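You operate a simulated robot arm through the tools that you are given. There is no shell and no other tool.

The job below is to be done with a simulated two-armed robot. You get a single attempt, and the scene is never put back.

JOB
Test the mini red bobbin and set it on the pad that the tester's display names.
Fine: on the cone, tester slider in, press the green button, tester slider back out before lifting it. Leave the other bobbins. Where these are worked on the way, their far stop is far enough and under half their travel is too little: tester slider.

It is judged by the outcome, as a careful person would: the job done as asked, and still so three seconds after it is handed in. It fails if anything else is knocked over, pushed out of place, dropped, spilled or broken.

ROBOT AND FRAMES
Two 7-joint arms with two-finger parallel grippers on one trunk that stands fixed in place. Base frame: the origin is at the foot of the trunk, x ahead of it, y to its left, z up. Readings come in m, rad, newtons and seconds.
The left shoulder is at [0.026, 0.174, 1.436], the right one opposite. With the tool pointing down near the work surface each hand reaches from about 0.1 to 0.46 m from the base axis, measured 20 degrees to its own side. Payload 3.6 kg a hand.
The tool frame of a hand sits at the grasp point between the pads (the TCP): z along the fingers, y along the line on which they close. The tips reach 0.03 m beyond it. The gripper opens to 0.11 m. The fingers are 0.02 m wide and 0.01 m thick; the gripper's body (0.048 by 0.112 m) begins 0.055 m behind the TCP.
Orientation is that of the tool frame in the base frame, as [roll, pitch, yaw] about the fixed x, y, z axes, in that order (R = Rz(yaw) Ry(pitch) Rx(roll)). With the fingers straight down and closing along the base's y, the tool's x points along the base's -x, its y along +y and its z along -z.

CONTROLS
- The arms move only by the tool play_rows. It takes "left_targets", "right_targets" or both (then of equal length, played together; a hand with none holds still); each is text: rows parted by semicolons, each of 7 numbers parted by spaces: the turn, a rotation vector about the tool's x, y, z in rad, then the shift along the tool's x, y, z in mm, then the finger opening in mm, from 0 to 110. In form: rx ry rz x y z hand; .... A call has 1 to 20 rows; each row is the pose to reach, as a shift and turn from the pose commanded when the call began, along the tool's axes at that moment. Rows are played at 5 a second. More than 0.05 m and 0.15 rad between two rows, or a gripper value outside its range, and nothing of the call is played. A pose out of reach is approached as far as the arm can. The call stops where the force on the tool passes 50 N (or 10 N more than at its start, if that is more) or the arm is blocked; 0.2 s more then pass. The fingers move at their own pace (about 0.153 m/s each) and stop on an object; they squeeze with about 38 N. The grip force told is the motor's: it shows also when the fingers shut on nothing. Time passes only in rows, and 0.2 s behind the last, so rows that repeat a pose let the fingers close. It gives the time, the measured TCP pose, the force on the tool (base axes), the opening and the grip force at its end, in the units of the frame above (readings bear some noise), with the torque about the TCP (base axes, N m) and any sound that the robot's microphone picked up.
- Cameras (640 x 400 px; columns grow to the right, rows downward): "scene" is now at [0.0809, -0.0289, 1.5783]; the picture's right is [-0.39, -0.92, 0.00], its down [-0.78, 0.33, -0.54] and it looks along [0.49, -0.21, -0.84] (base axes); focal length 337 px, centre (320, 200). "left" rides on the left gripper at [0.072, -0.017, -0.103] in its tool frame; the picture's right is [0.23, 0.97, 0.00], its down [-0.76, 0.18, -0.62] and it looks along [-0.61, 0.14, 0.78] (tool axes); focal length 222 px, centre (320, 200). "right" rides on the right gripper at [0.073, 0.017, -0.103] in its tool frame; the picture's right is [-0.23, 0.97, 0.00], its down [-0.76, -0.18, -0.62] and it looks along [-0.61, -0.14, 0.78] (tool axes); focal length 222 px, centre (320, 200).
- capture(camera): a new picture of that camera. It takes no simulated time.
- slide_trunk(by): slides the trunk up (or, below 0, down) by that many m; the arms and the scene camera ride with it, the base frame stays. It gives what a move gives, with no picture.
- turn_head(pan, tilt): turns the head with the scene camera to pan (to the left, within 1.501 rad either way) and tilt (down, from -0.506 to 1.204), counted from straight ahead of the robot. It gives what a move gives.
- locate(camera, pixels): for up to 12 pixels [column, row] of the newest picture of that camera ("zoom" is the newest enlarged one), the place [x, y, z] in the base frame of the surface seen there, good to about 0.003 m. It takes no simulated time.
- enlarge(camera, box): a new picture of the part [left, top, right, bottom] of that camera's present view, enlarged. It takes no simulated time.
- job_done(): hands the job in; it is judged then, once.

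Open the grippers and draw the arms clear of the work before you hand the job in, unless the task says otherwise.

The tools are called after "Call:" by a JSON object that holds its "name" and its "arguments". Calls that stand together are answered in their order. play_rows: Moves the arms, as the interface text tells. Its arguments: {"type":"object","properties":{"left_targets":{"type":"string"},"right_targets":{"type":"string"}},"required":[]} The other tools are called the same way: slide_trunk (by) slides the trunk up or down; turn_head (pan, tilt) turns the head that bears the scene camera; capture (camera) takes a picture; locate (camera, pixels) gives the place of the surface under pixels of a picture; enlarge (camera, box) takes an enlarged picture of a part of a camera's view; job_done () hands the job in.

At the start:

```text
clock: 0.0
left_tool_pos: [0.3483, -0.0055, 1.0755]
left_tool_rot: [-3.141, 0.0, -3.141]
left_contact_force: [0.4, -0.5, -0.4]
left_torque: [0.02, 0.01, 0.0]
left_opening: 0.11
left_grip_force: 0.0
right_tool_pos: [0.3816, -0.3474, 1.1162]
right_tool_rot: [-3.002, 0.012, 3.082]
right_contact_force: [0.5, 0.9, 0.7]
right_torque: [-0.04, -0.02, 0.02]
right_opening: 0.1099
right_grip_force: 0.0
trunk travel left (down, up): [-0.55, 0.213]
head pan, tilt: [-0.4, 1.005]
```

scene: 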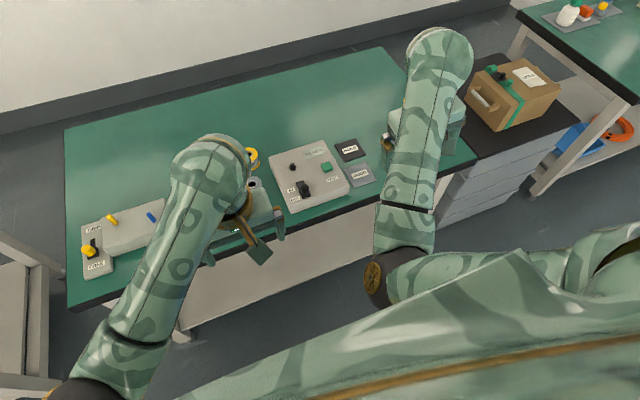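
right: 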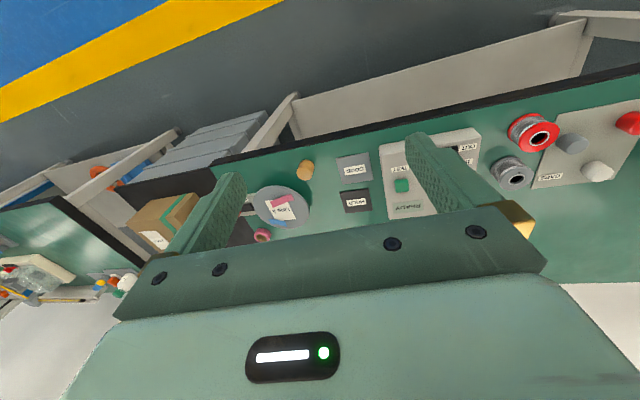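
left: 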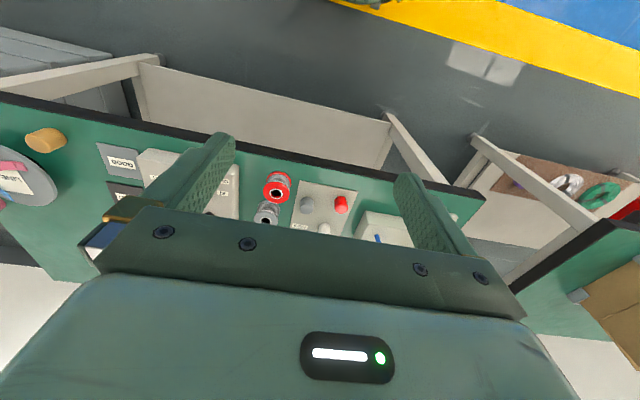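

The arms block the scene camera; the tester seems to be the grey box at scene (308,175) with pads beside it at (350,150) and (360,173). I enlarge that region and the wrist views for details.

Call:
{"name": "enlarge", "arguments": {"camera": "scene", "box": [220, 120, 400, 232]}}

Call:
{"name": "enlarge", "arguments": {"camera": "right", "box": [220, 90, 640, 280]}}

Call:
{"name": "enlarge", "arguments": {"camera": "left", "box": [0, 100, 480, 260]}}

```text
3.56 times, centred on (310, 176) of scene
```

zoom: 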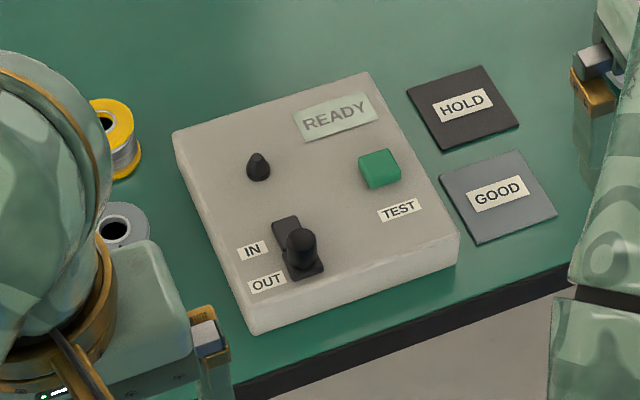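

```text
1.52 times, centred on (430, 185) of right
```

zoom: 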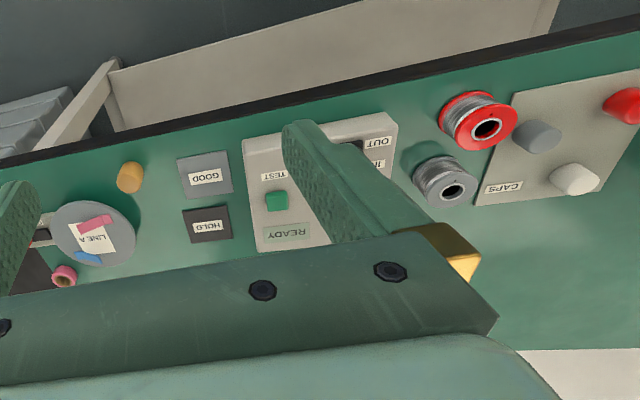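

```text
1.33 times, centred on (240, 180) of left
```

zoom: 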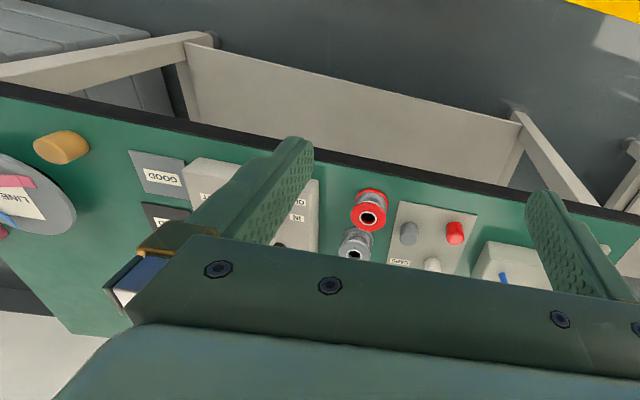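

I see a red bobbin at right (532,132) and a small pinkish spool-like thing at right (262,236), which could be the "mini" one. I enlarge both and locate points.

Call:
{"name": "enlarge", "arguments": {"camera": "right", "box": [230, 140, 390, 240]}}

Call:
{"name": "locate", "arguments": {"camera": "right", "pixels": [[532, 132], [540, 134], [512, 172], [262, 236], [304, 170], [283, 205], [401, 186], [355, 168], [357, 200], [470, 200]]}}

Call:
{"name": "enlarge", "arguments": {"camera": "left", "box": [0, 120, 160, 220]}}

Call:
{"name": "enlarge", "arguments": {"camera": "scene", "box": [370, 60, 530, 160]}}

Call:
{"name": "enlarge", "arguments": {"camera": "scene", "box": [60, 190, 220, 290]}}

```text
4.00 times, centred on (310, 190) of right
```

zoom: 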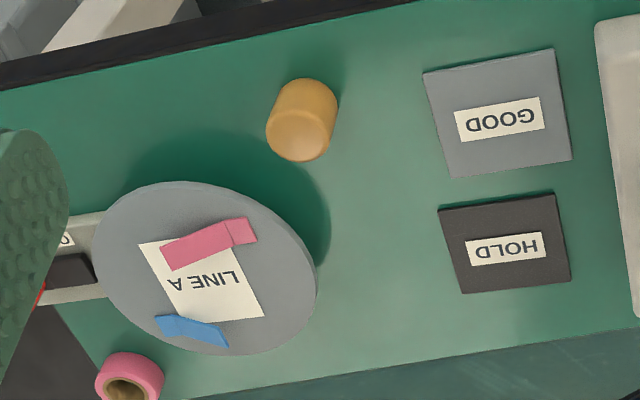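

```text
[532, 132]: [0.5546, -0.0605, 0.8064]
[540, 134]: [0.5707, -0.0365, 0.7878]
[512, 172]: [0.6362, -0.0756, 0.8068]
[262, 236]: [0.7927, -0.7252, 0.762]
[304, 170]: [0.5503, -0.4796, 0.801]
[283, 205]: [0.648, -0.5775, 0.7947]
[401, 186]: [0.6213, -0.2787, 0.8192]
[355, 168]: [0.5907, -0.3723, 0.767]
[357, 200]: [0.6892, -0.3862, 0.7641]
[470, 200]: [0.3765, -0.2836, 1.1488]
```

```text
4.00 times, centred on (80, 170) of left
```

zoom: 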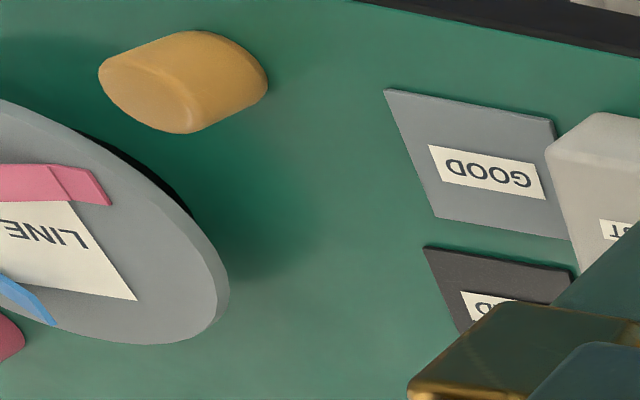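

```text
4.00 times, centred on (450, 110) of scene
```

zoom: 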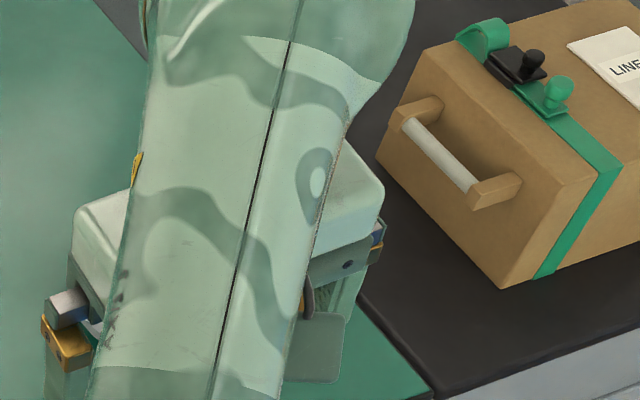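

```text
4.00 times, centred on (140, 240) of scene
```

zoom: 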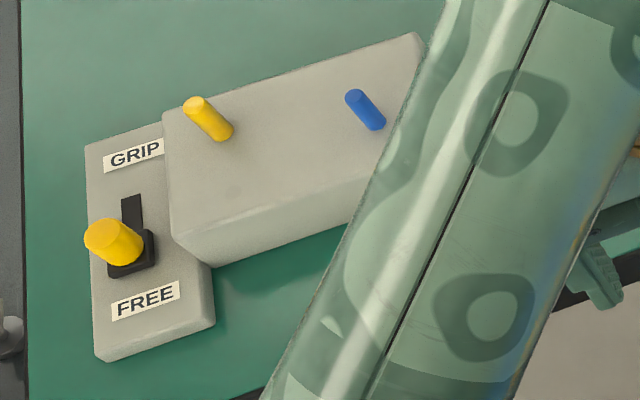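

Arms hide parts of the table, so I move the left hand left/up and the right hand outward-right/up, well above everything, to see the whole table.

Call:
{"name": "play_rows", "arguments": {"left_targets": "0 0 0 0 45 -15 110; 0 0 0 10 90 -30 110; 0 0 0 20 135 -45 110; 0 0 0 30 180 -60 110; 0 0 0 40 225 -75 110; 0 0 0 50 270 -90 110; 0 0 0 60 310 -100 110; 0 0 0 60 310 -100 110", "right_targets": "0 0 0 20 -30 -10 110; 0 0 0 40 -60 -20 110; 0 0 0 60 -90 -30 110; 0 0 0 80 -120 -40 110; 0 0 0 100 -150 -50 110; 0 0 0 120 -180 -60 110; 0 0 0 130 -200 -60 110; 0 0 0 130 -200 -60 110"}}

Call:
{"name": "capture", "arguments": {"camera": "scene"}}

Call:
{"name": "capture", "arguments": {"camera": "right"}}

Call:
{"name": "capture", "arguments": {"camera": "left"}}

```text
clock: 1.8
left_tool_pos: [0.2881, 0.3024, 1.1763]
left_tool_rot: [-3.141, 0.001, -3.142]
left_contact_force: [0.0, -0.2, -0.4]
left_torque: [-0.02, 0.0, 0.01]
left_opening: 0.11
left_grip_force: 0.1
right_tool_pos: [0.2425, -0.53, 1.2014]
right_tool_rot: [-3.0, 0.011, 3.081]
right_contact_force: [-0.3, 0.6, 0.5]
right_torque: [-0.03, 0.08, 0.0]
right_opening: 0.1102
right_grip_force: 0.1
trunk travel left (down, up): [-0.55, 0.213]
head pan, tilt: [-0.4, 1.005]
```

```text
taken
```

scene: 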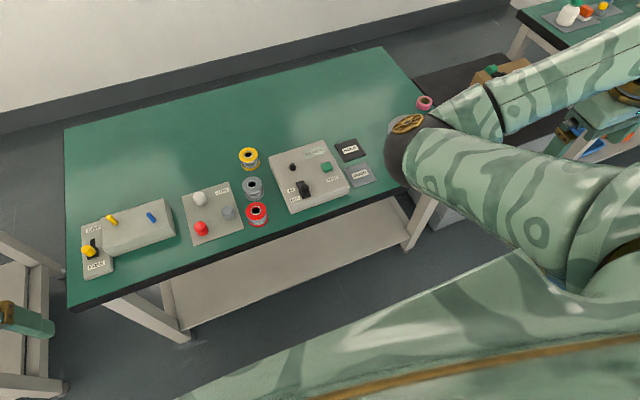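

```text
taken
```

right: 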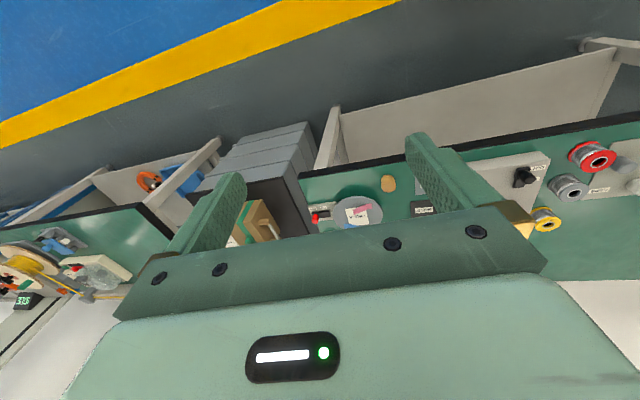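

```text
taken
```

left: 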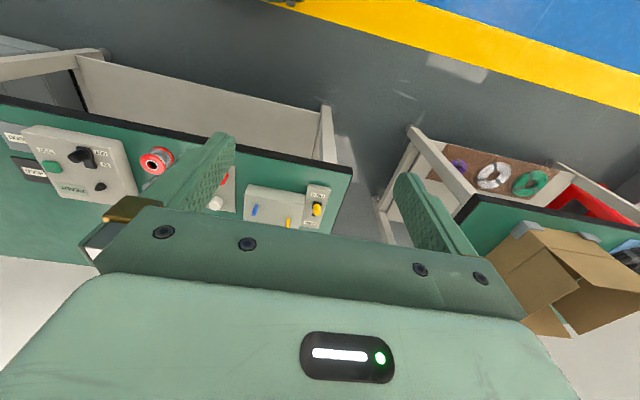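

Three bobbins stand at scene (249,157) yellow, (253,187) grey, (257,213) red. I enlarge the row, and check the red thing near the disc at right (320,216).

Call:
{"name": "enlarge", "arguments": {"camera": "scene", "box": [180, 130, 388, 260]}}

Call:
{"name": "locate", "arguments": {"camera": "zoom", "pixels": [[235, 245], [232, 235], [252, 250], [225, 168], [210, 75], [345, 110], [372, 186], [451, 112], [456, 140], [390, 150], [378, 205], [340, 265]]}}

Call:
{"name": "enlarge", "arguments": {"camera": "right", "box": [220, 150, 440, 250]}}

```text
3.08 times, centred on (284, 195) of scene
```

zoom: 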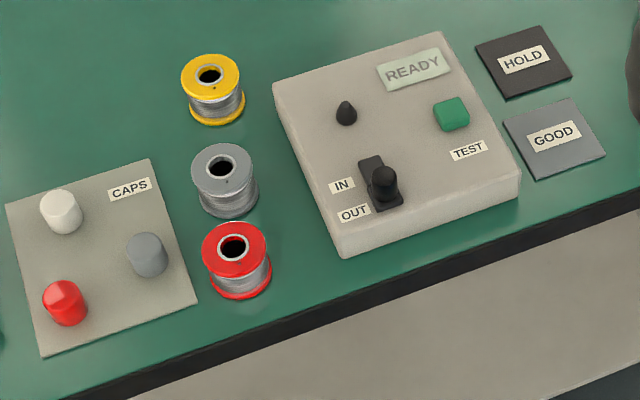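

```text
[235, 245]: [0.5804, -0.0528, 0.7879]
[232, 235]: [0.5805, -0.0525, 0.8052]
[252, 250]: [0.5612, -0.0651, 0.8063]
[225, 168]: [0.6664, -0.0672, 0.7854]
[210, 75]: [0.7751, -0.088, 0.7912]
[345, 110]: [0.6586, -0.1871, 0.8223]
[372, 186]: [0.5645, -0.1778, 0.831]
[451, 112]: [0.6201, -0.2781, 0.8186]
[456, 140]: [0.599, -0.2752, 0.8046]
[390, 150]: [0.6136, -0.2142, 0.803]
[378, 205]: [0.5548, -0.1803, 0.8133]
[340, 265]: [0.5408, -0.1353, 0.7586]
```

```text
2.91 times, centred on (330, 200) of right
```

zoom: 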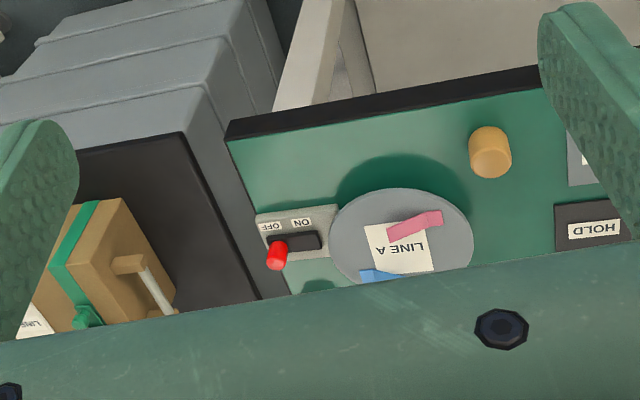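

The target is the red bobbin (zoom (236,260)), centre about (0.57,-0.055), top z≈0.806; cone at about (0.659,-0.187). These are far for the arm at this height, so I lower the trunk, having checked that hands hang in free space (z≈1.18–1.20).

Call:
{"name": "slide_trunk", "arguments": {"by": -0.2}}

Call:
{"name": "capture", "arguments": {"camera": "scene"}}

Call:
{"name": "capture", "arguments": {"camera": "left"}}

Call:
{"name": "capture", "arguments": {"camera": "right"}}

```text
clock: 4.0
left_tool_pos: [0.2879, 0.3056, 0.9751]
left_tool_rot: [3.141, 0.0, 3.141]
left_contact_force: [0.3, -0.2, -0.5]
left_torque: [0.0, 0.01, -0.01]
left_opening: 0.1098
left_grip_force: 0.0
right_tool_pos: [0.2405, -0.5297, 1.0013]
right_tool_rot: [-3.001, 0.013, 3.082]
right_contact_force: [-0.5, 0.3, -0.1]
right_torque: [0.0, 0.0, 0.0]
right_opening: 0.11
right_grip_force: 0.0
trunk travel left (down, up): [-0.35, 0.413]
head pan, tilt: [-0.4, 1.005]
```

```text
taken
```

scene: 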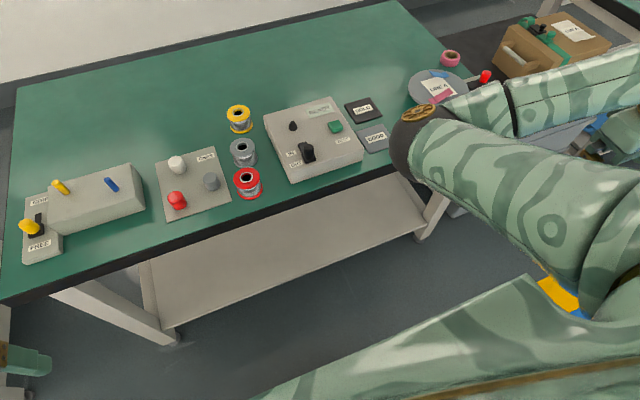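

```text
taken
```

left: 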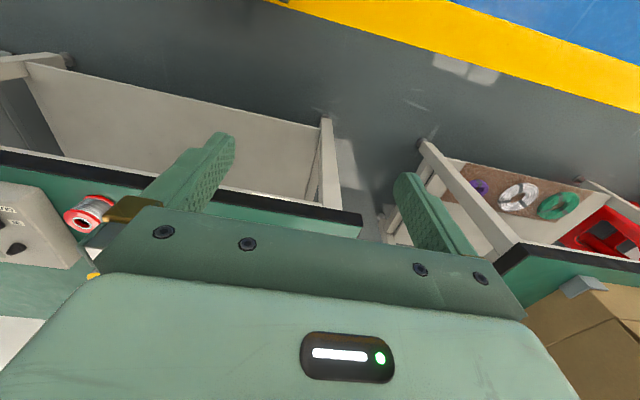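

```text
taken
```

right: 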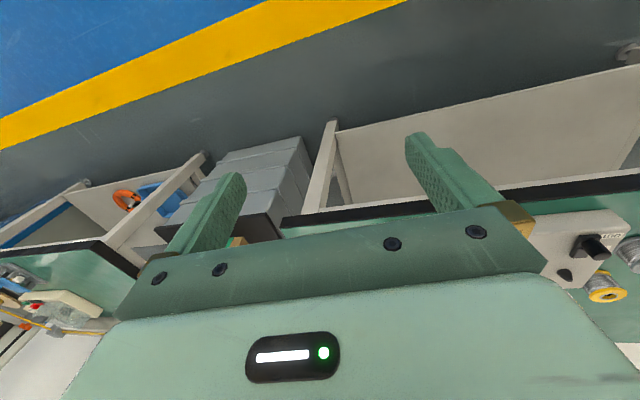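

The right elbow appears near the disc in the picture (410,140), so I measure how near, plus get detail on bobbins, caps and tester.

Call:
{"name": "locate", "arguments": {"camera": "scene", "pixels": [[405, 150], [400, 170], [415, 115], [540, 270], [440, 85], [485, 76], [450, 58]]}}

Call:
{"name": "enlarge", "arguments": {"camera": "scene", "box": [210, 85, 402, 205]}}

Call:
{"name": "locate", "arguments": {"camera": "zoom", "pixels": [[128, 288], [128, 272], [104, 294], [170, 290], [104, 190], [110, 225], [95, 70], [275, 133], [325, 205], [335, 255], [418, 138], [175, 95]]}}

```text
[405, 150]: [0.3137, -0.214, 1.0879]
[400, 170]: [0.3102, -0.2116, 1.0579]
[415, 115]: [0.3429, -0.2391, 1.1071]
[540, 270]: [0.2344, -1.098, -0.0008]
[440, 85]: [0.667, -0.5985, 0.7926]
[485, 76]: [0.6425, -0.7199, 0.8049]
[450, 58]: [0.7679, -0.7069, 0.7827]
```

```text
3.33 times, centred on (306, 145) of scene
```

zoom: 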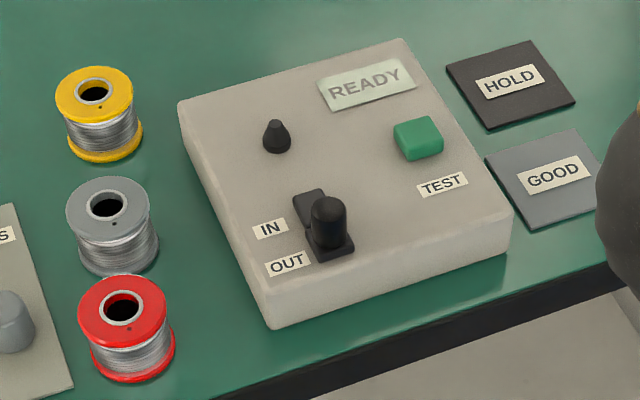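

```text
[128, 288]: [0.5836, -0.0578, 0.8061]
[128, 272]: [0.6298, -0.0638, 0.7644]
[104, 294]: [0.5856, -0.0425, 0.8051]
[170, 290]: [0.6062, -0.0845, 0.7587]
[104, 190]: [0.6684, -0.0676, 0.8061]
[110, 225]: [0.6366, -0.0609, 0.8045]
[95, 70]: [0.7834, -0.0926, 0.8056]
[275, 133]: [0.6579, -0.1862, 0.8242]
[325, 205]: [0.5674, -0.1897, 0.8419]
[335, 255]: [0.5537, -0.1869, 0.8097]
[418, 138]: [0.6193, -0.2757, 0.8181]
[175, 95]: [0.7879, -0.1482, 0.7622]
```

I measure the red bobbin rim points, the knob, the button, and pads more precisely in this zoom.

Call:
{"name": "locate", "arguments": {"camera": "zoom", "pixels": [[82, 312], [163, 312], [122, 280], [122, 343], [108, 308], [137, 308], [122, 297], [328, 204], [316, 207], [344, 210], [328, 198], [320, 225]]}}

Call:
{"name": "locate", "arguments": {"camera": "zoom", "pixels": [[300, 196], [320, 193], [352, 248], [316, 260], [276, 122], [265, 145], [289, 145], [277, 152], [275, 250], [240, 200], [375, 240], [440, 160]]}}

Call:
{"name": "locate", "arguments": {"camera": "zoom", "pixels": [[450, 68], [530, 43], [574, 98], [490, 127], [490, 160], [532, 226], [575, 132], [512, 78], [182, 103], [402, 42], [270, 322], [510, 215]]}}

```text
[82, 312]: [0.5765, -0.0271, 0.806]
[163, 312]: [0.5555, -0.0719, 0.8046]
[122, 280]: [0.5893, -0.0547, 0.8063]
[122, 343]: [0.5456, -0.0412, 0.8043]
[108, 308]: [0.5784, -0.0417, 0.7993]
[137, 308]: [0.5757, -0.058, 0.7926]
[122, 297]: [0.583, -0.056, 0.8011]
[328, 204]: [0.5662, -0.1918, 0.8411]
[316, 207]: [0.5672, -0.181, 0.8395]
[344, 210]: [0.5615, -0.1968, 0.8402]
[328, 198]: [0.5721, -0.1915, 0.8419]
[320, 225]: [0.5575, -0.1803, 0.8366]
```

```text
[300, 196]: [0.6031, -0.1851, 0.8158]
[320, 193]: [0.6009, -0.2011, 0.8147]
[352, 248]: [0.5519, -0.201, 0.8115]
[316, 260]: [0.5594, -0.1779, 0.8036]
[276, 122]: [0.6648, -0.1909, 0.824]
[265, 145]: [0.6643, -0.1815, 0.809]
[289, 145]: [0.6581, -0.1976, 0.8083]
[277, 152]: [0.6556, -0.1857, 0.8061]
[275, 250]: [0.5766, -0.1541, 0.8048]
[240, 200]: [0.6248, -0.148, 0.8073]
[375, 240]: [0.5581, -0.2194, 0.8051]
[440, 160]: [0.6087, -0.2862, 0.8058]
```

```text
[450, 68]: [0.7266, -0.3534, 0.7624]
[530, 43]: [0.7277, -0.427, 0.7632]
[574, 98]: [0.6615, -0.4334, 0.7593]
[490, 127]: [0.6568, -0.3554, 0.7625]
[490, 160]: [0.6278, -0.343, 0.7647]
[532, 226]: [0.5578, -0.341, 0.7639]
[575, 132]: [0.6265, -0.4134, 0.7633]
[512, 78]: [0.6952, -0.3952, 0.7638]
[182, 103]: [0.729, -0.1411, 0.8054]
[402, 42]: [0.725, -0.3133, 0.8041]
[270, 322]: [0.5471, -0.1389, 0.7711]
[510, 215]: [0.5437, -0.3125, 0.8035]
```

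The tester is axis-aligned with the base: cone ≈(0.660,-0.189), slot along x at y≈-0.191 with knob at x≈0.563, button ≈(0.620,-0.277), red bobbin ≈(0.567,-0.049) of ~50 mm diameter. I square up the right hand (straight down) while moving it high toward (0.35,-0.20,1.0).

Call:
{"name": "play_rows", "arguments": {"right_targets": "-0.0175 0.001 -0.0075 -11 42 -6 110; -0.035 0.002 -0.015 -22 83 -11 110; -0.0525 0.003 -0.0225 -34 125 -17 110; -0.07 0.004 -0.03 -45 166 -23 110; -0.0875 0.005 -0.0375 -56 208 -28 110; -0.105 0.006 -0.045 -68 249 -34 110; -0.1225 0.007 -0.0525 -79 291 -40 110; -0.14 0.0085 -0.06 -90 333 -45 110; -0.14 0.0085 -0.06 -90 333 -45 110"}}

```text
clock: 6.0
left_tool_pos: [0.2879, 0.3046, 0.9746]
left_tool_rot: [-3.141, -0.001, 3.141]
left_contact_force: [0.0, -0.2, 0.5]
left_torque: [0.04, 0.0, 0.0]
left_opening: 0.1101
left_grip_force: 0.1
right_tool_pos: [0.3975, -0.3757, 0.9767]
right_tool_rot: [-3.14, -0.002, 3.141]
right_contact_force: [-0.3, 0.1, -0.3]
right_torque: [-0.05, 0.01, 0.04]
right_opening: 0.11
right_grip_force: 0.1
right hand out of reach, approached as far as the arm can: row 3, 4, 5, 6, 7, 8, 9
trunk travel left (down, up): [-0.35, 0.413]
head pan, tilt: [-0.4, 1.005]
```

The hand stopped at (0.398,-0.376,0.977), square now but flagged out of reach (maybe too folded). I step forward a little to see how it responds.

Call:
{"name": "play_rows", "arguments": {"right_targets": "0 0 0 -40 0 0 110; 0 0 0 -80 20 0 110; 0 0 0 -120 40 0 110; 0 0 0 -120 40 0 110"}}

Call:
{"name": "capture", "arguments": {"camera": "scene"}}

```text
clock: 7.0
left_tool_pos: [0.288, 0.3043, 0.9753]
left_tool_rot: [-3.141, -0.001, -3.14]
left_contact_force: [0.4, 0.3, -0.2]
left_torque: [0.01, 0.0, 0.0]
left_opening: 0.1099
left_grip_force: 0.0
right_tool_pos: [0.5153, -0.3316, 0.9752]
right_tool_rot: [-3.14, -0.002, -3.141]
right_contact_force: [0.5, -0.2, 0.1]
right_torque: [0.01, 0.02, -0.01]
right_opening: 0.11
right_grip_force: 0.0
trunk travel left (down, up): [-0.35, 0.413]
head pan, tilt: [-0.4, 1.005]
```

```text
taken
```

scene: 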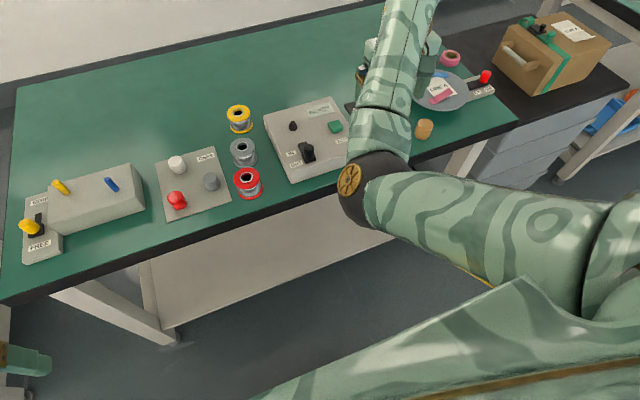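

It moved as commanded from the actual pose. Now I move the hand high to above the red bobbin: +0.05 in x, +0.28 in y.

Call:
{"name": "play_rows", "arguments": {"right_targets": "0 0 0 -10 40 0 110; 0 0 0 -20 80 0 110; 0 0 0 -30 120 0 110; 0 0 0 -35 160 0 110; 0 0 0 -40 200 0 110; 0 0 0 -46 240 0 110; 0 0 0 -52 283 0 110; 0 0 0 -52 283 0 110"}}

Call:
{"name": "capture", "arguments": {"camera": "scene"}}

Call:
{"name": "capture", "arguments": {"camera": "right"}}

```text
clock: 8.8
left_tool_pos: [0.2885, 0.3053, 0.9758]
left_tool_rot: [-3.14, -0.002, -3.141]
left_contact_force: [-0.2, -0.1, 0.8]
left_torque: [0.03, 0.01, -0.01]
left_opening: 0.11
left_grip_force: 0.1
right_tool_pos: [0.5657, -0.0494, 0.974]
right_tool_rot: [-3.139, 0.0, 3.141]
right_contact_force: [0.8, 0.0, -0.2]
right_torque: [0.01, 0.01, 0.01]
right_opening: 0.1099
right_grip_force: 0.1
trunk travel left (down, up): [-0.35, 0.413]
head pan, tilt: [-0.4, 1.005]
```

```text
taken
```

scene: 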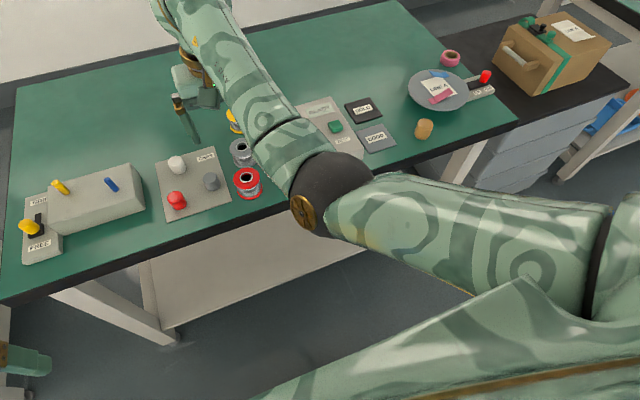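

```text
taken
```

right: 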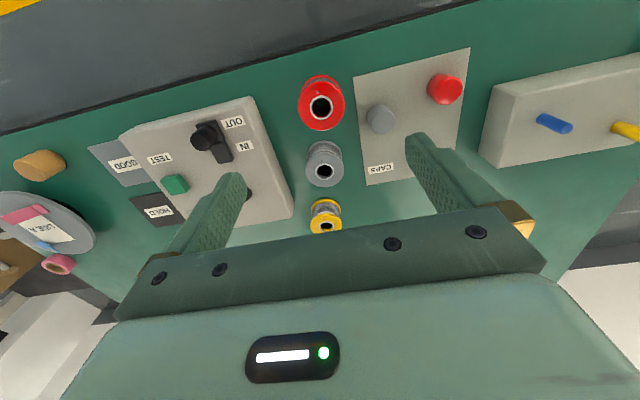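

The hand is vertical above the red bobbin at (0.566,-0.049,0.974). From the right camera, I refine the bobbin's centre and also cone/caps positions.

Call:
{"name": "enlarge", "arguments": {"camera": "right", "box": [180, 60, 404, 200]}}

Call:
{"name": "locate", "arguments": {"camera": "right", "pixels": [[300, 108], [343, 108], [321, 88], [321, 128], [305, 95], [337, 95], [306, 121], [336, 121], [381, 117], [325, 172], [324, 224], [446, 86]]}}

```text
2.86 times, centred on (292, 130) of right
```

zoom: 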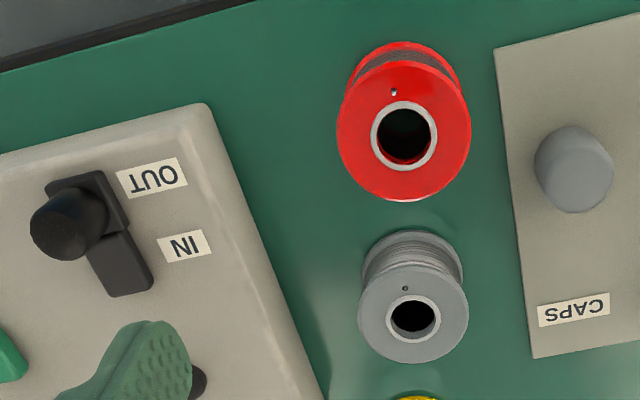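

```text
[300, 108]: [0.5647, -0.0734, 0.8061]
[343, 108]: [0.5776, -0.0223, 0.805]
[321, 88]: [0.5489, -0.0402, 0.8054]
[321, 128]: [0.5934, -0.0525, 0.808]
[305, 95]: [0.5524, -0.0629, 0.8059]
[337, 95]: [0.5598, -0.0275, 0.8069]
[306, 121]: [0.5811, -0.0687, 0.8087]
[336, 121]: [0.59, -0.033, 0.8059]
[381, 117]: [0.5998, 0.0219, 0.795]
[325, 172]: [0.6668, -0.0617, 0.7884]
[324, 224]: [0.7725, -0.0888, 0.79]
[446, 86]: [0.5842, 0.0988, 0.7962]
```

Refined red bobbin centre ≈(0.570,-0.048), radius ≈26 mm. Before grasping I check vertical reach above the cone (0.66,-0.189) and the HOLD pad (0.692,-0.393) at z≈0.90, which is clear of all objects.

Call:
{"name": "play_rows", "arguments": {"right_targets": "0 0 0 -30 -30 10 110; 0 0 0 -60 -65 20 110; 0 0 0 -90 -100 40 110; 0 0 0 -94 -140 60 110; 0 0 0 -94 -140 74 110; 0 0 0 -94 -140 74 110"}}

Call:
{"name": "capture", "arguments": {"camera": "right"}}

Call:
{"name": "play_rows", "arguments": {"right_targets": "0 0 0 -5 -45 0 110; 0 0 0 -10 -90 0 110; 0 0 0 -20 -135 0 110; 0 0 0 -26 -175 0 110; 0 0 0 -32 -204 0 110; 0 0 0 -32 -204 0 110"}}

Call:
{"name": "capture", "arguments": {"camera": "right"}}

Call:
{"name": "capture", "arguments": {"camera": "scene"}}

```text
refused: row 3 steps farther than a row can; nothing moved
```

```text
taken
```

right: 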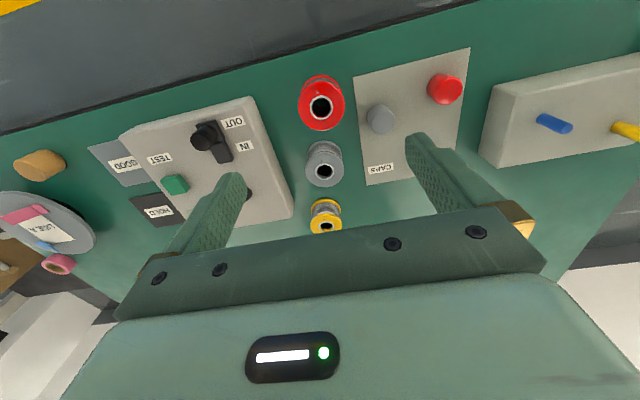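

```text
clock: 10.2
left_tool_pos: [0.2885, 0.3048, 0.9756]
left_tool_rot: [-3.141, 0.0, 3.14]
left_contact_force: [0.3, -0.7, -0.4]
left_torque: [-0.01, -0.03, 0.0]
left_opening: 0.11
left_grip_force: 0.1
right_tool_pos: [0.5967, -0.2503, 0.9726]
right_tool_rot: [-3.139, -0.001, -3.141]
right_contact_force: [-0.3, -0.2, 0.5]
right_torque: [0.01, -0.02, 0.0]
right_opening: 0.1098
right_grip_force: 0.0
trunk travel left (down, up): [-0.35, 0.413]
head pan, tilt: [-0.4, 1.005]
```

```text
taken
```

right: 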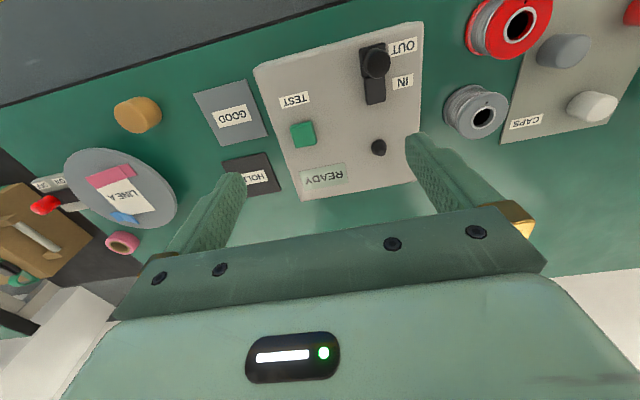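

```text
taken
```

scene: 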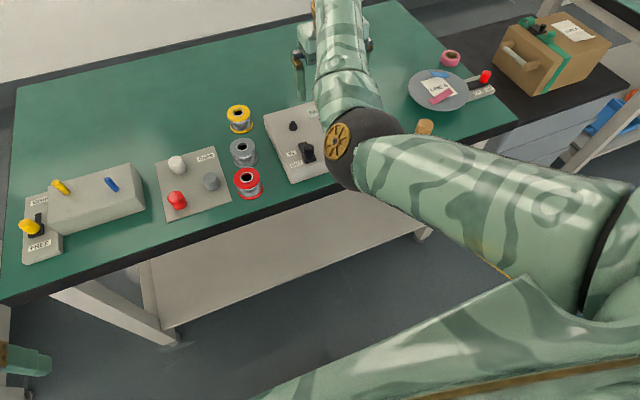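

The first call was refused (step too long), the second put the hand at (0.597,-0.250,0.973) safely. This gives a clear view of the tester: I locate the cone (378,147), slot, knob (377,62), button (303,134), and test reach toward HOLD.

Call:
{"name": "enlarge", "arguments": {"camera": "right", "box": [240, 20, 464, 160]}}

Call:
{"name": "locate", "arguments": {"camera": "right", "pixels": [[378, 143], [371, 148], [386, 148], [378, 155], [377, 62], [366, 62], [389, 62], [375, 102], [366, 98], [385, 98], [303, 130], [300, 136]]}}

Call:
{"name": "play_rows", "arguments": {"right_targets": "0 0 0 -20 -35 10 110; 0 0 0 -40 -70 20 110; 0 0 0 -60 -100 40 110; 0 0 0 -80 -130 60 110; 0 0 0 -96 -143 73 110; 0 0 0 -96 -143 73 110"}}

Call:
{"name": "capture", "arguments": {"camera": "right"}}

```text
2.86 times, centred on (352, 90) of right
```

zoom: 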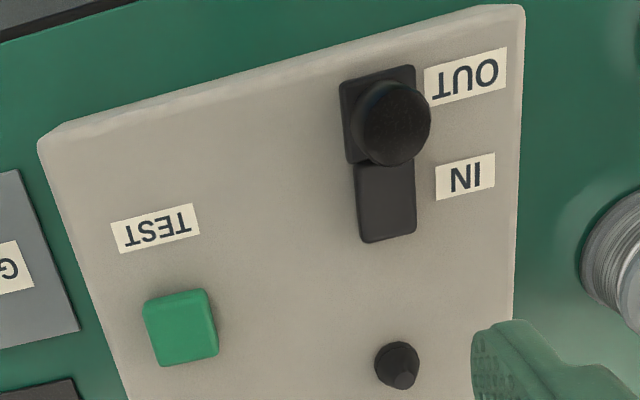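

```text
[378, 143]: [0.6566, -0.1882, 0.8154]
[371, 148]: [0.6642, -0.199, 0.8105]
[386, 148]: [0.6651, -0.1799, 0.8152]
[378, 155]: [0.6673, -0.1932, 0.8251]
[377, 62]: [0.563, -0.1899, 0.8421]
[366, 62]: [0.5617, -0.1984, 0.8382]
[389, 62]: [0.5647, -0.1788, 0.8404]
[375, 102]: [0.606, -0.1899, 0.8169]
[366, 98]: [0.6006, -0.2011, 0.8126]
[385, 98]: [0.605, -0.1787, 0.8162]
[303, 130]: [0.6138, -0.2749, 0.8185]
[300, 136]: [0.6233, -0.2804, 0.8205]
```

```text
clock: 11.6
left_tool_pos: [0.2875, 0.3054, 0.9745]
left_tool_rot: [-3.141, 0.0, 3.141]
left_contact_force: [-0.3, 0.8, 0.8]
left_torque: [0.0, -0.02, 0.01]
left_opening: 0.1103
left_grip_force: 0.0
right_tool_pos: [0.6397, -0.3634, 0.9385]
right_tool_rot: [-3.141, -0.002, 3.141]
right_contact_force: [0.4, -0.7, -0.6]
right_torque: [0.03, 0.03, 0.03]
right_opening: 0.1099
right_grip_force: 0.1
right hand out of reach, approached as far as the arm can: row 3, 4, 5, 6
trunk travel left (down, up): [-0.35, 0.413]
head pan, tilt: [-0.4, 1.005]
```

```text
taken
```

right: 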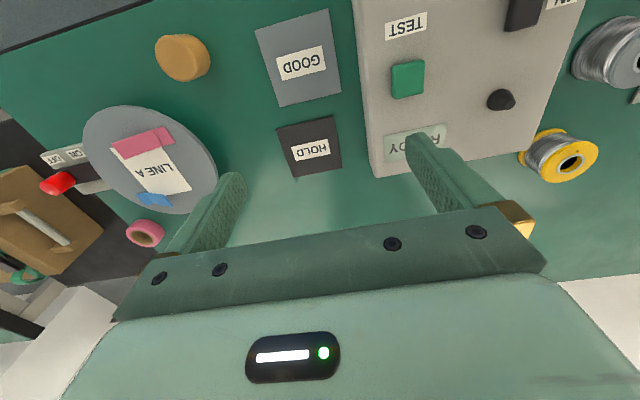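

The vertical reach stops at (0.640,-0.363), so I'll lower the trunk further. First raise and retract the right hand, and raise the left one, for clearance while sliding.

Call:
{"name": "play_rows", "arguments": {"right_targets": "0 0 0 20 20 -35 110; 0 0 0 40 40 -70 110; 0 0 0 55 60 -105 110; 0 0 0 70 80 -140 110; 0 0 0 80 100 -175 110; 0 0 0 80 100 -190 110; 0 0 0 80 100 -190 110", "left_targets": "0 0 0 0 0 -20 110; 0 0 0 0 0 -40 110; 0 0 0 0 0 -60 110; 0 0 0 0 0 -80 110; 0 0 0 0 0 -100 110; 0 0 0 0 0 -100 110; 0 0 0 0 0 -100 110"}}

```text
clock: 13.2
left_tool_pos: [0.2909, 0.306, 1.0754]
left_tool_rot: [-3.141, -0.001, -3.141]
left_contact_force: [-0.4, -0.3, -0.2]
left_torque: [-0.01, -0.02, -0.03]
left_opening: 0.11
left_grip_force: 0.0
left hand out of reach, approached as far as the arm can: row 3, 4
right_tool_pos: [0.5722, -0.2765, 1.1262]
right_tool_rot: [-3.14, -0.001, 3.139]
right_contact_force: [0.7, -0.4, -0.2]
right_torque: [0.04, -0.03, 0.02]
right_opening: 0.11
right_grip_force: 0.0
right hand out of reach, approached as far as the arm can: row 5, 6, 7
trunk travel left (down, up): [-0.35, 0.413]
head pan, tilt: [-0.4, 1.005]
```

The hands are at z 1.126 (right) and 1.075 (left), so lowering 0.17 keeps both above everything.

Call:
{"name": "slide_trunk", "arguments": {"by": -0.17}}

Call:
{"name": "capture", "arguments": {"camera": "scene"}}

Call:
{"name": "capture", "arguments": {"camera": "right"}}

```text
clock: 15.1
left_tool_pos: [0.32, 0.3058, 0.8641]
left_tool_rot: [3.14, -0.171, 3.141]
left_contact_force: [-0.1, 0.6, 0.2]
left_torque: [0.01, 0.01, 0.02]
left_opening: 0.1099
left_grip_force: 0.2
right_tool_pos: [0.6066, -0.277, 0.872]
right_tool_rot: [-3.141, -0.166, 3.14]
right_contact_force: [-0.1, 0.2, -0.4]
right_torque: [-0.01, -0.01, -0.01]
right_opening: 0.1103
right_grip_force: 0.0
trunk travel left (down, up): [-0.18, 0.583]
head pan, tilt: [-0.4, 1.005]
```

```text
taken
```

scene: 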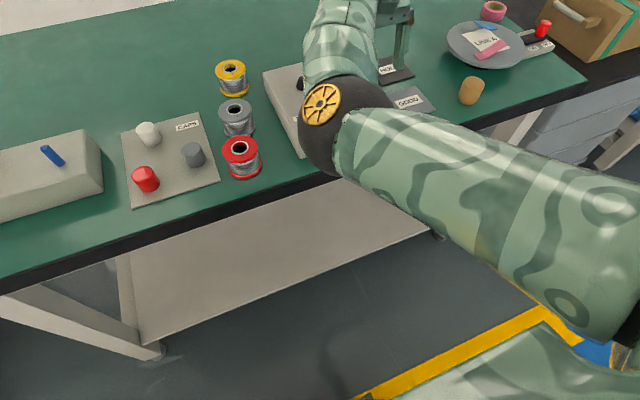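

```text
taken
```

right: 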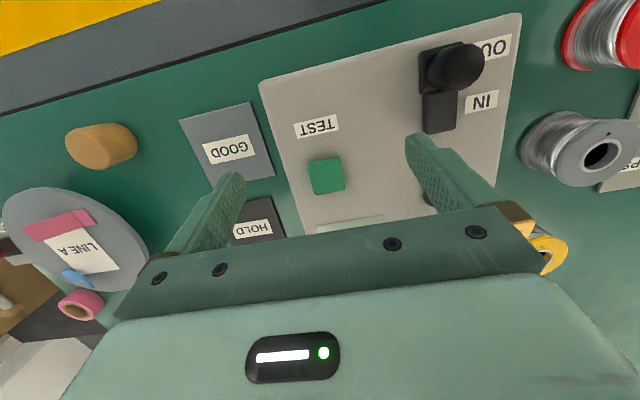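

The torso leaned forward a bit (both hands pitched -0.17 rad), with no contact. I verify that locate still agrees by re-measuring the red bobbin and pads.

Call:
{"name": "enlarge", "arguments": {"camera": "scene", "box": [200, 50, 296, 190]}}

Call:
{"name": "locate", "arguments": {"camera": "scene", "pixels": [[223, 150], [258, 150], [240, 137], [240, 163], [237, 118], [194, 150], [330, 120], [330, 150], [400, 100]]}}

Call:
{"name": "locate", "arguments": {"camera": "right", "pixels": [[325, 175], [455, 65], [440, 125], [230, 150], [255, 215], [430, 198]]}}

```text
2.86 times, centred on (248, 120) of scene
```

zoom: 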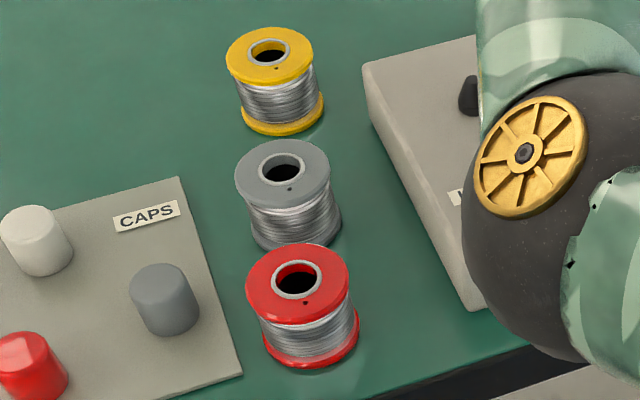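

```text
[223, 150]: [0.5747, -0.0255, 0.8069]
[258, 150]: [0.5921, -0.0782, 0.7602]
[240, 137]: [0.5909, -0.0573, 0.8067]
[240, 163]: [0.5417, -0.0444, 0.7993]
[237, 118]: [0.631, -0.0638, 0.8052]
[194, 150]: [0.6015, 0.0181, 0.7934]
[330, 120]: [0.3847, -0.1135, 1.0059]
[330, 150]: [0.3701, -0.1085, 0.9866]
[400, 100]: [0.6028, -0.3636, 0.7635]
```

```text
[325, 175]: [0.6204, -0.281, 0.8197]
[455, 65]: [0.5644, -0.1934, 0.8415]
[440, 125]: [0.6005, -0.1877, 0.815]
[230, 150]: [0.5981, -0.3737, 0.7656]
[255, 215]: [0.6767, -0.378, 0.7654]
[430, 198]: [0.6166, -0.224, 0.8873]
```

Locations agree. I straighten the right hand to vertical (−0.166 about tool y) while raising it 60 mm.

Call:
{"name": "play_rows", "arguments": {"right_targets": "0 -0.06 0 3 0 -20 110; 0 -0.12 0 7 0 -40 110; 0 -0.166 0 10 0 -59 110; 0 -0.166 0 10 0 -59 110"}}

```text
clock: 16.1
left_tool_pos: [0.3208, 0.305, 0.8642]
left_tool_rot: [3.14, -0.174, 3.138]
left_contact_force: [0.6, -0.1, 0.7]
left_torque: [0.01, 0.0, -0.01]
left_opening: 0.1098
left_grip_force: 0.0
right_tool_pos: [0.6225, -0.2878, 0.937]
right_tool_rot: [-3.141, -0.002, 3.141]
right_contact_force: [0.7, 0.4, -0.4]
right_torque: [0.01, 0.03, 0.01]
right_opening: 0.1098
right_grip_force: 0.0
right hand out of reach, approached as far as the arm can: row 1, 2, 3, 4
trunk travel left (down, up): [-0.18, 0.583]
head pan, tilt: [-0.4, 1.005]
```

Vertical now at (0.6225,-0.288,0.937). I move over the red bobbin at a somewhat lower height (z≈0.91).

Call:
{"name": "play_rows", "arguments": {"right_targets": "0 0 0 8 40 0 100; 0 0 0 16 80 5 90; 0 0 0 24 120 10 80; 0 0 0 32 160 15 75; 0 0 0 42 200 20 75; 0 0 0 52 240 27 75; 0 0 0 52 240 27 75"}}

Call:
{"name": "capture", "arguments": {"camera": "right"}}

Call:
{"name": "capture", "arguments": {"camera": "scene"}}

```text
clock: 17.7
left_tool_pos: [0.3206, 0.307, 0.8639]
left_tool_rot: [3.141, -0.174, 3.141]
left_contact_force: [-0.4, 0.0, 0.3]
left_torque: [0.03, 0.02, 0.03]
left_opening: 0.1104
left_grip_force: 0.0
right_tool_pos: [0.6495, -0.0523, 0.8841]
right_tool_rot: [-3.141, -0.002, 3.141]
right_contact_force: [-0.1, -0.8, 0.9]
right_torque: [-0.01, 0.02, -0.01]
right_opening: 0.0748
right_grip_force: 0.0
right hand out of reach, approached as far as the arm can: row 1, 2, 3, 4, 5, 6, 7
trunk travel left (down, up): [-0.18, 0.583]
head pan, tilt: [-0.4, 1.005]
```

```text
taken
```

right: 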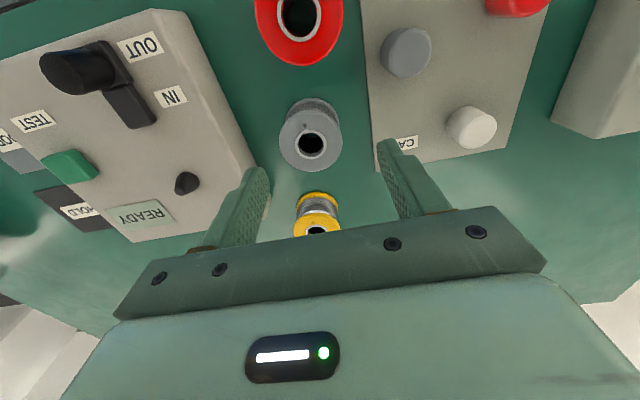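

```text
taken
```

scene: 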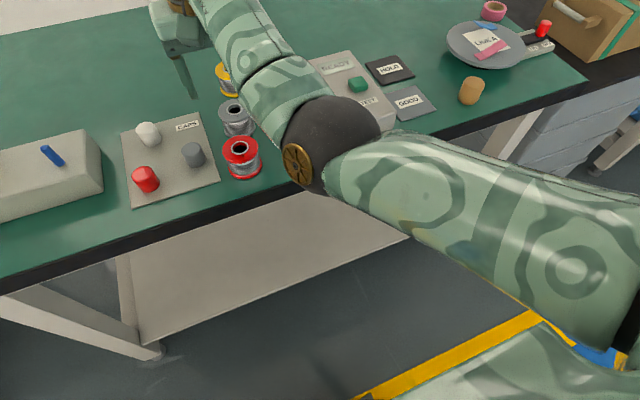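

The vertical pose near the bobbin is now out of reach (hand ended at (0.650,-0.052,0.884), above other bobbins, clear). A forward tool tilt of ~0.35 rad eases the wrist; I tilt and pull back to above the red bobbin at higher z.

Call:
{"name": "play_rows", "arguments": {"right_targets": "0 -0.1 0 5 0 -20 75; 0 -0.2 0 20 1 -35 75; 0 -0.3 0 40 2 -40 75; 0 -0.35 0 60 3 -40 75; 0 -0.35 0 80 4 -40 75; 0 -0.35 0 80 4 -40 75"}}

Call:
{"name": "capture", "arguments": {"camera": "right"}}

Call:
{"name": "capture", "arguments": {"camera": "scene"}}

```text
clock: 19.1
left_tool_pos: [0.3192, 0.3049, 0.8642]
left_tool_rot: [3.14, -0.174, -3.141]
left_contact_force: [0.6, 0.4, -0.4]
left_torque: [-0.01, 0.0, 0.01]
left_opening: 0.11
left_grip_force: 0.0
right_tool_pos: [0.6092, -0.0462, 0.8946]
right_tool_rot: [-3.14, 0.349, 3.142]
right_contact_force: [-0.4, 0.0, -0.1]
right_torque: [0.02, 0.02, 0.04]
right_opening: 0.075
right_grip_force: 0.2
right hand out of reach, approached as far as the arm can: row 1, 2, 3, 4, 5, 6
trunk travel left (down, up): [-0.18, 0.583]
head pan, tilt: [-0.4, 1.005]
```

```text
taken
```

right: 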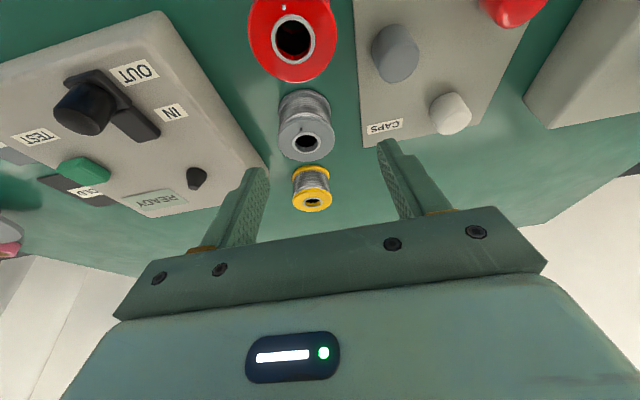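

```text
taken
```

scene: 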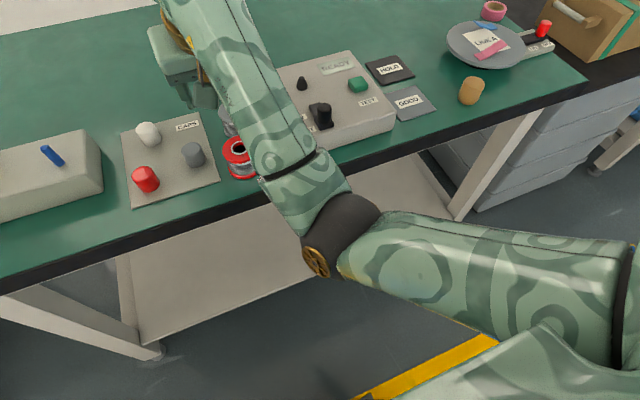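

Still limited, now by folding rather than extension, so the torso is a bit too low for this near bobbin. I raise the trunk by 0.1 (hand moves up, away from things).

Call:
{"name": "slide_trunk", "arguments": {"by": 0.1}}

```text
clock: 20.4
left_tool_pos: [0.3198, 0.306, 0.9635]
left_tool_rot: [3.141, -0.174, -3.141]
left_contact_force: [-1.1, -0.3, 0.4]
left_torque: [0.01, 0.03, -0.03]
left_opening: 0.1098
left_grip_force: 0.1
right_tool_pos: [0.6096, -0.0439, 0.9922]
right_tool_rot: [-3.14, 0.346, -3.141]
right_contact_force: [0.2, -0.3, -0.7]
right_torque: [-0.03, 0.0, 0.01]
right_opening: 0.075
right_grip_force: 0.1
trunk travel left (down, up): [-0.28, 0.483]
head pan, tilt: [-0.4, 1.005]
```

The hand is at (0.610,-0.044,0.992), tilted 0.346. I now move it back and down to above the red bobbin: first (0.567,-0.048,0.95), then (0.567,-0.048,0.90).

Call:
{"name": "play_rows", "arguments": {"right_targets": "0 0 0 28 -2 12 75; 0 0 0 55 -4 25 75; 0 0 0 64 -4 48 75; 0 0 0 72 -4 72 75; 0 0 0 72 -4 72 75"}}

Call:
{"name": "capture", "arguments": {"camera": "right"}}

Call:
{"name": "capture", "arguments": {"camera": "scene"}}

```text
clock: 21.6
left_tool_pos: [0.3198, 0.305, 0.9639]
left_tool_rot: [-3.141, -0.172, 3.141]
left_contact_force: [-0.2, 0.2, -0.4]
left_torque: [-0.03, -0.01, 0.0]
left_opening: 0.1097
left_grip_force: 0.1
right_tool_pos: [0.5765, -0.0583, 0.9127]
right_tool_rot: [-3.127, 0.371, 3.136]
right_contact_force: [0.2, 0.1, -0.2]
right_torque: [-0.04, 0.01, 0.01]
right_opening: 0.0751
right_grip_force: 0.2
trunk travel left (down, up): [-0.28, 0.483]
head pan, tilt: [-0.4, 1.005]
```

```text
taken
```

right: 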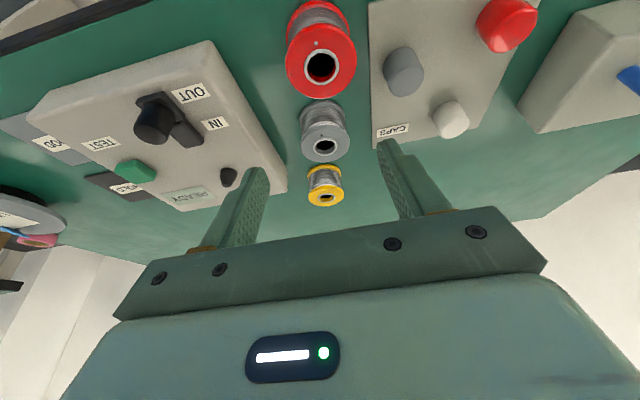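

```text
taken
```

scene: 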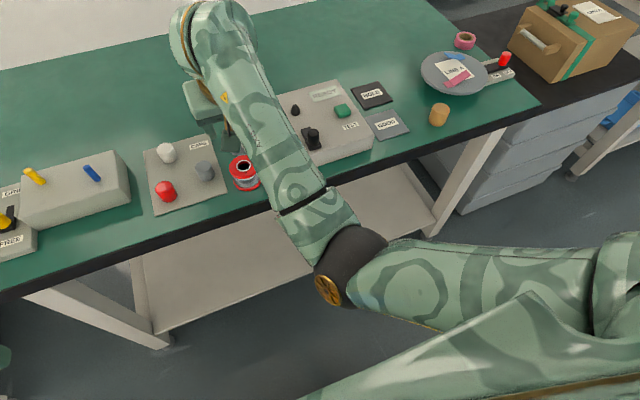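

The reading seems still settling (0.5765,-0.058,0.913); I wait two rows holding the pose and read again.

Call:
{"name": "play_rows", "arguments": {"right_targets": "0 0 0 0 0 0 75; 0 0 0 0 0 0 75; 0 0 0 0 0 0 75"}}

```text
clock: 22.4
left_tool_pos: [0.3203, 0.3055, 0.9634]
left_tool_rot: [-3.141, -0.172, -3.141]
left_contact_force: [-0.2, -0.5, 0.1]
left_torque: [0.02, -0.03, 0.0]
left_opening: 0.1103
left_grip_force: 0.1
right_tool_pos: [0.5761, -0.0587, 0.9093]
right_tool_rot: [-3.122, 0.366, 3.136]
right_contact_force: [-0.6, -1.4, 0.2]
right_torque: [0.03, -0.02, 0.0]
right_opening: 0.0751
right_grip_force: 0.1
trunk travel left (down, up): [-0.28, 0.483]
head pan, tilt: [-0.4, 1.005]
```

There's a steady offset of ~1 cm from the command. I try descending 30 mm vertically to see whether it follows.

Call:
{"name": "play_rows", "arguments": {"right_targets": "0 0 0 5 0 14 75; 0 0 0 10 0 28 75; 0 0 0 10 0 28 75; 0 0 0 10 0 28 75"}}

```text
clock: 23.6
left_tool_pos: [0.3189, 0.3067, 0.9638]
left_tool_rot: [-3.141, -0.174, -3.141]
left_contact_force: [0.3, -0.5, 1.0]
left_torque: [-0.02, 0.02, 0.01]
left_opening: 0.1101
left_grip_force: 0.1
right_tool_pos: [0.5866, -0.0694, 0.8881]
right_tool_rot: [-3.114, 0.39, 3.124]
right_contact_force: [-0.8, 0.4, 0.6]
right_torque: [-0.01, -0.01, 0.0]
right_opening: 0.0751
right_grip_force: 0.0
trunk travel left (down, up): [-0.28, 0.483]
head pan, tilt: [-0.4, 1.005]
stopped in row 4 (right hand): the arm was blocked; the commanded pose is now the measured one
```

The arm is blocked, with no force at the tool, so a link is touching something — maybe the elbow or upper arm. I look at where the elbow is.

Call:
{"name": "capture", "arguments": {"camera": "scene"}}

Call:
{"name": "locate", "arguments": {"camera": "scene", "pixels": [[328, 290], [350, 255], [300, 200], [250, 100], [215, 30], [330, 215], [450, 270], [600, 260], [560, 320], [480, 350], [310, 250], [290, 215]]}}

```text
taken
```

scene: 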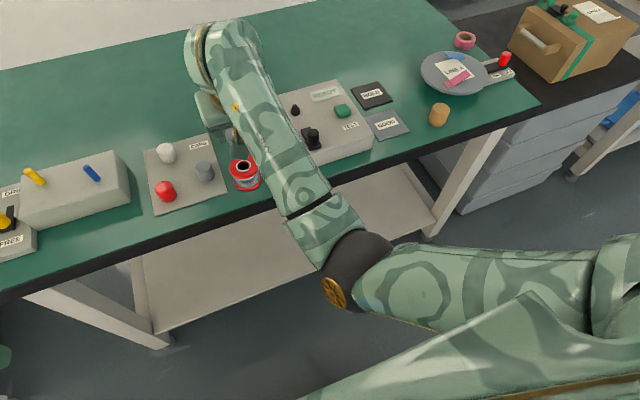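

```text
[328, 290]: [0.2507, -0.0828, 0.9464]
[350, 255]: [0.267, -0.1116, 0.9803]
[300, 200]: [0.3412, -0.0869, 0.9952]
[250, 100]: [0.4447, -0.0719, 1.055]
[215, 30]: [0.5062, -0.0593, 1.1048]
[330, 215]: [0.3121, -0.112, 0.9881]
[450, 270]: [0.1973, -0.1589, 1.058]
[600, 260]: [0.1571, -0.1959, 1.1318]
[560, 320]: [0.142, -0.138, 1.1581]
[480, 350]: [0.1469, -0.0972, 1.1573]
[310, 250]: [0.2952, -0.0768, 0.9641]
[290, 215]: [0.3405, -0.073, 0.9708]
```

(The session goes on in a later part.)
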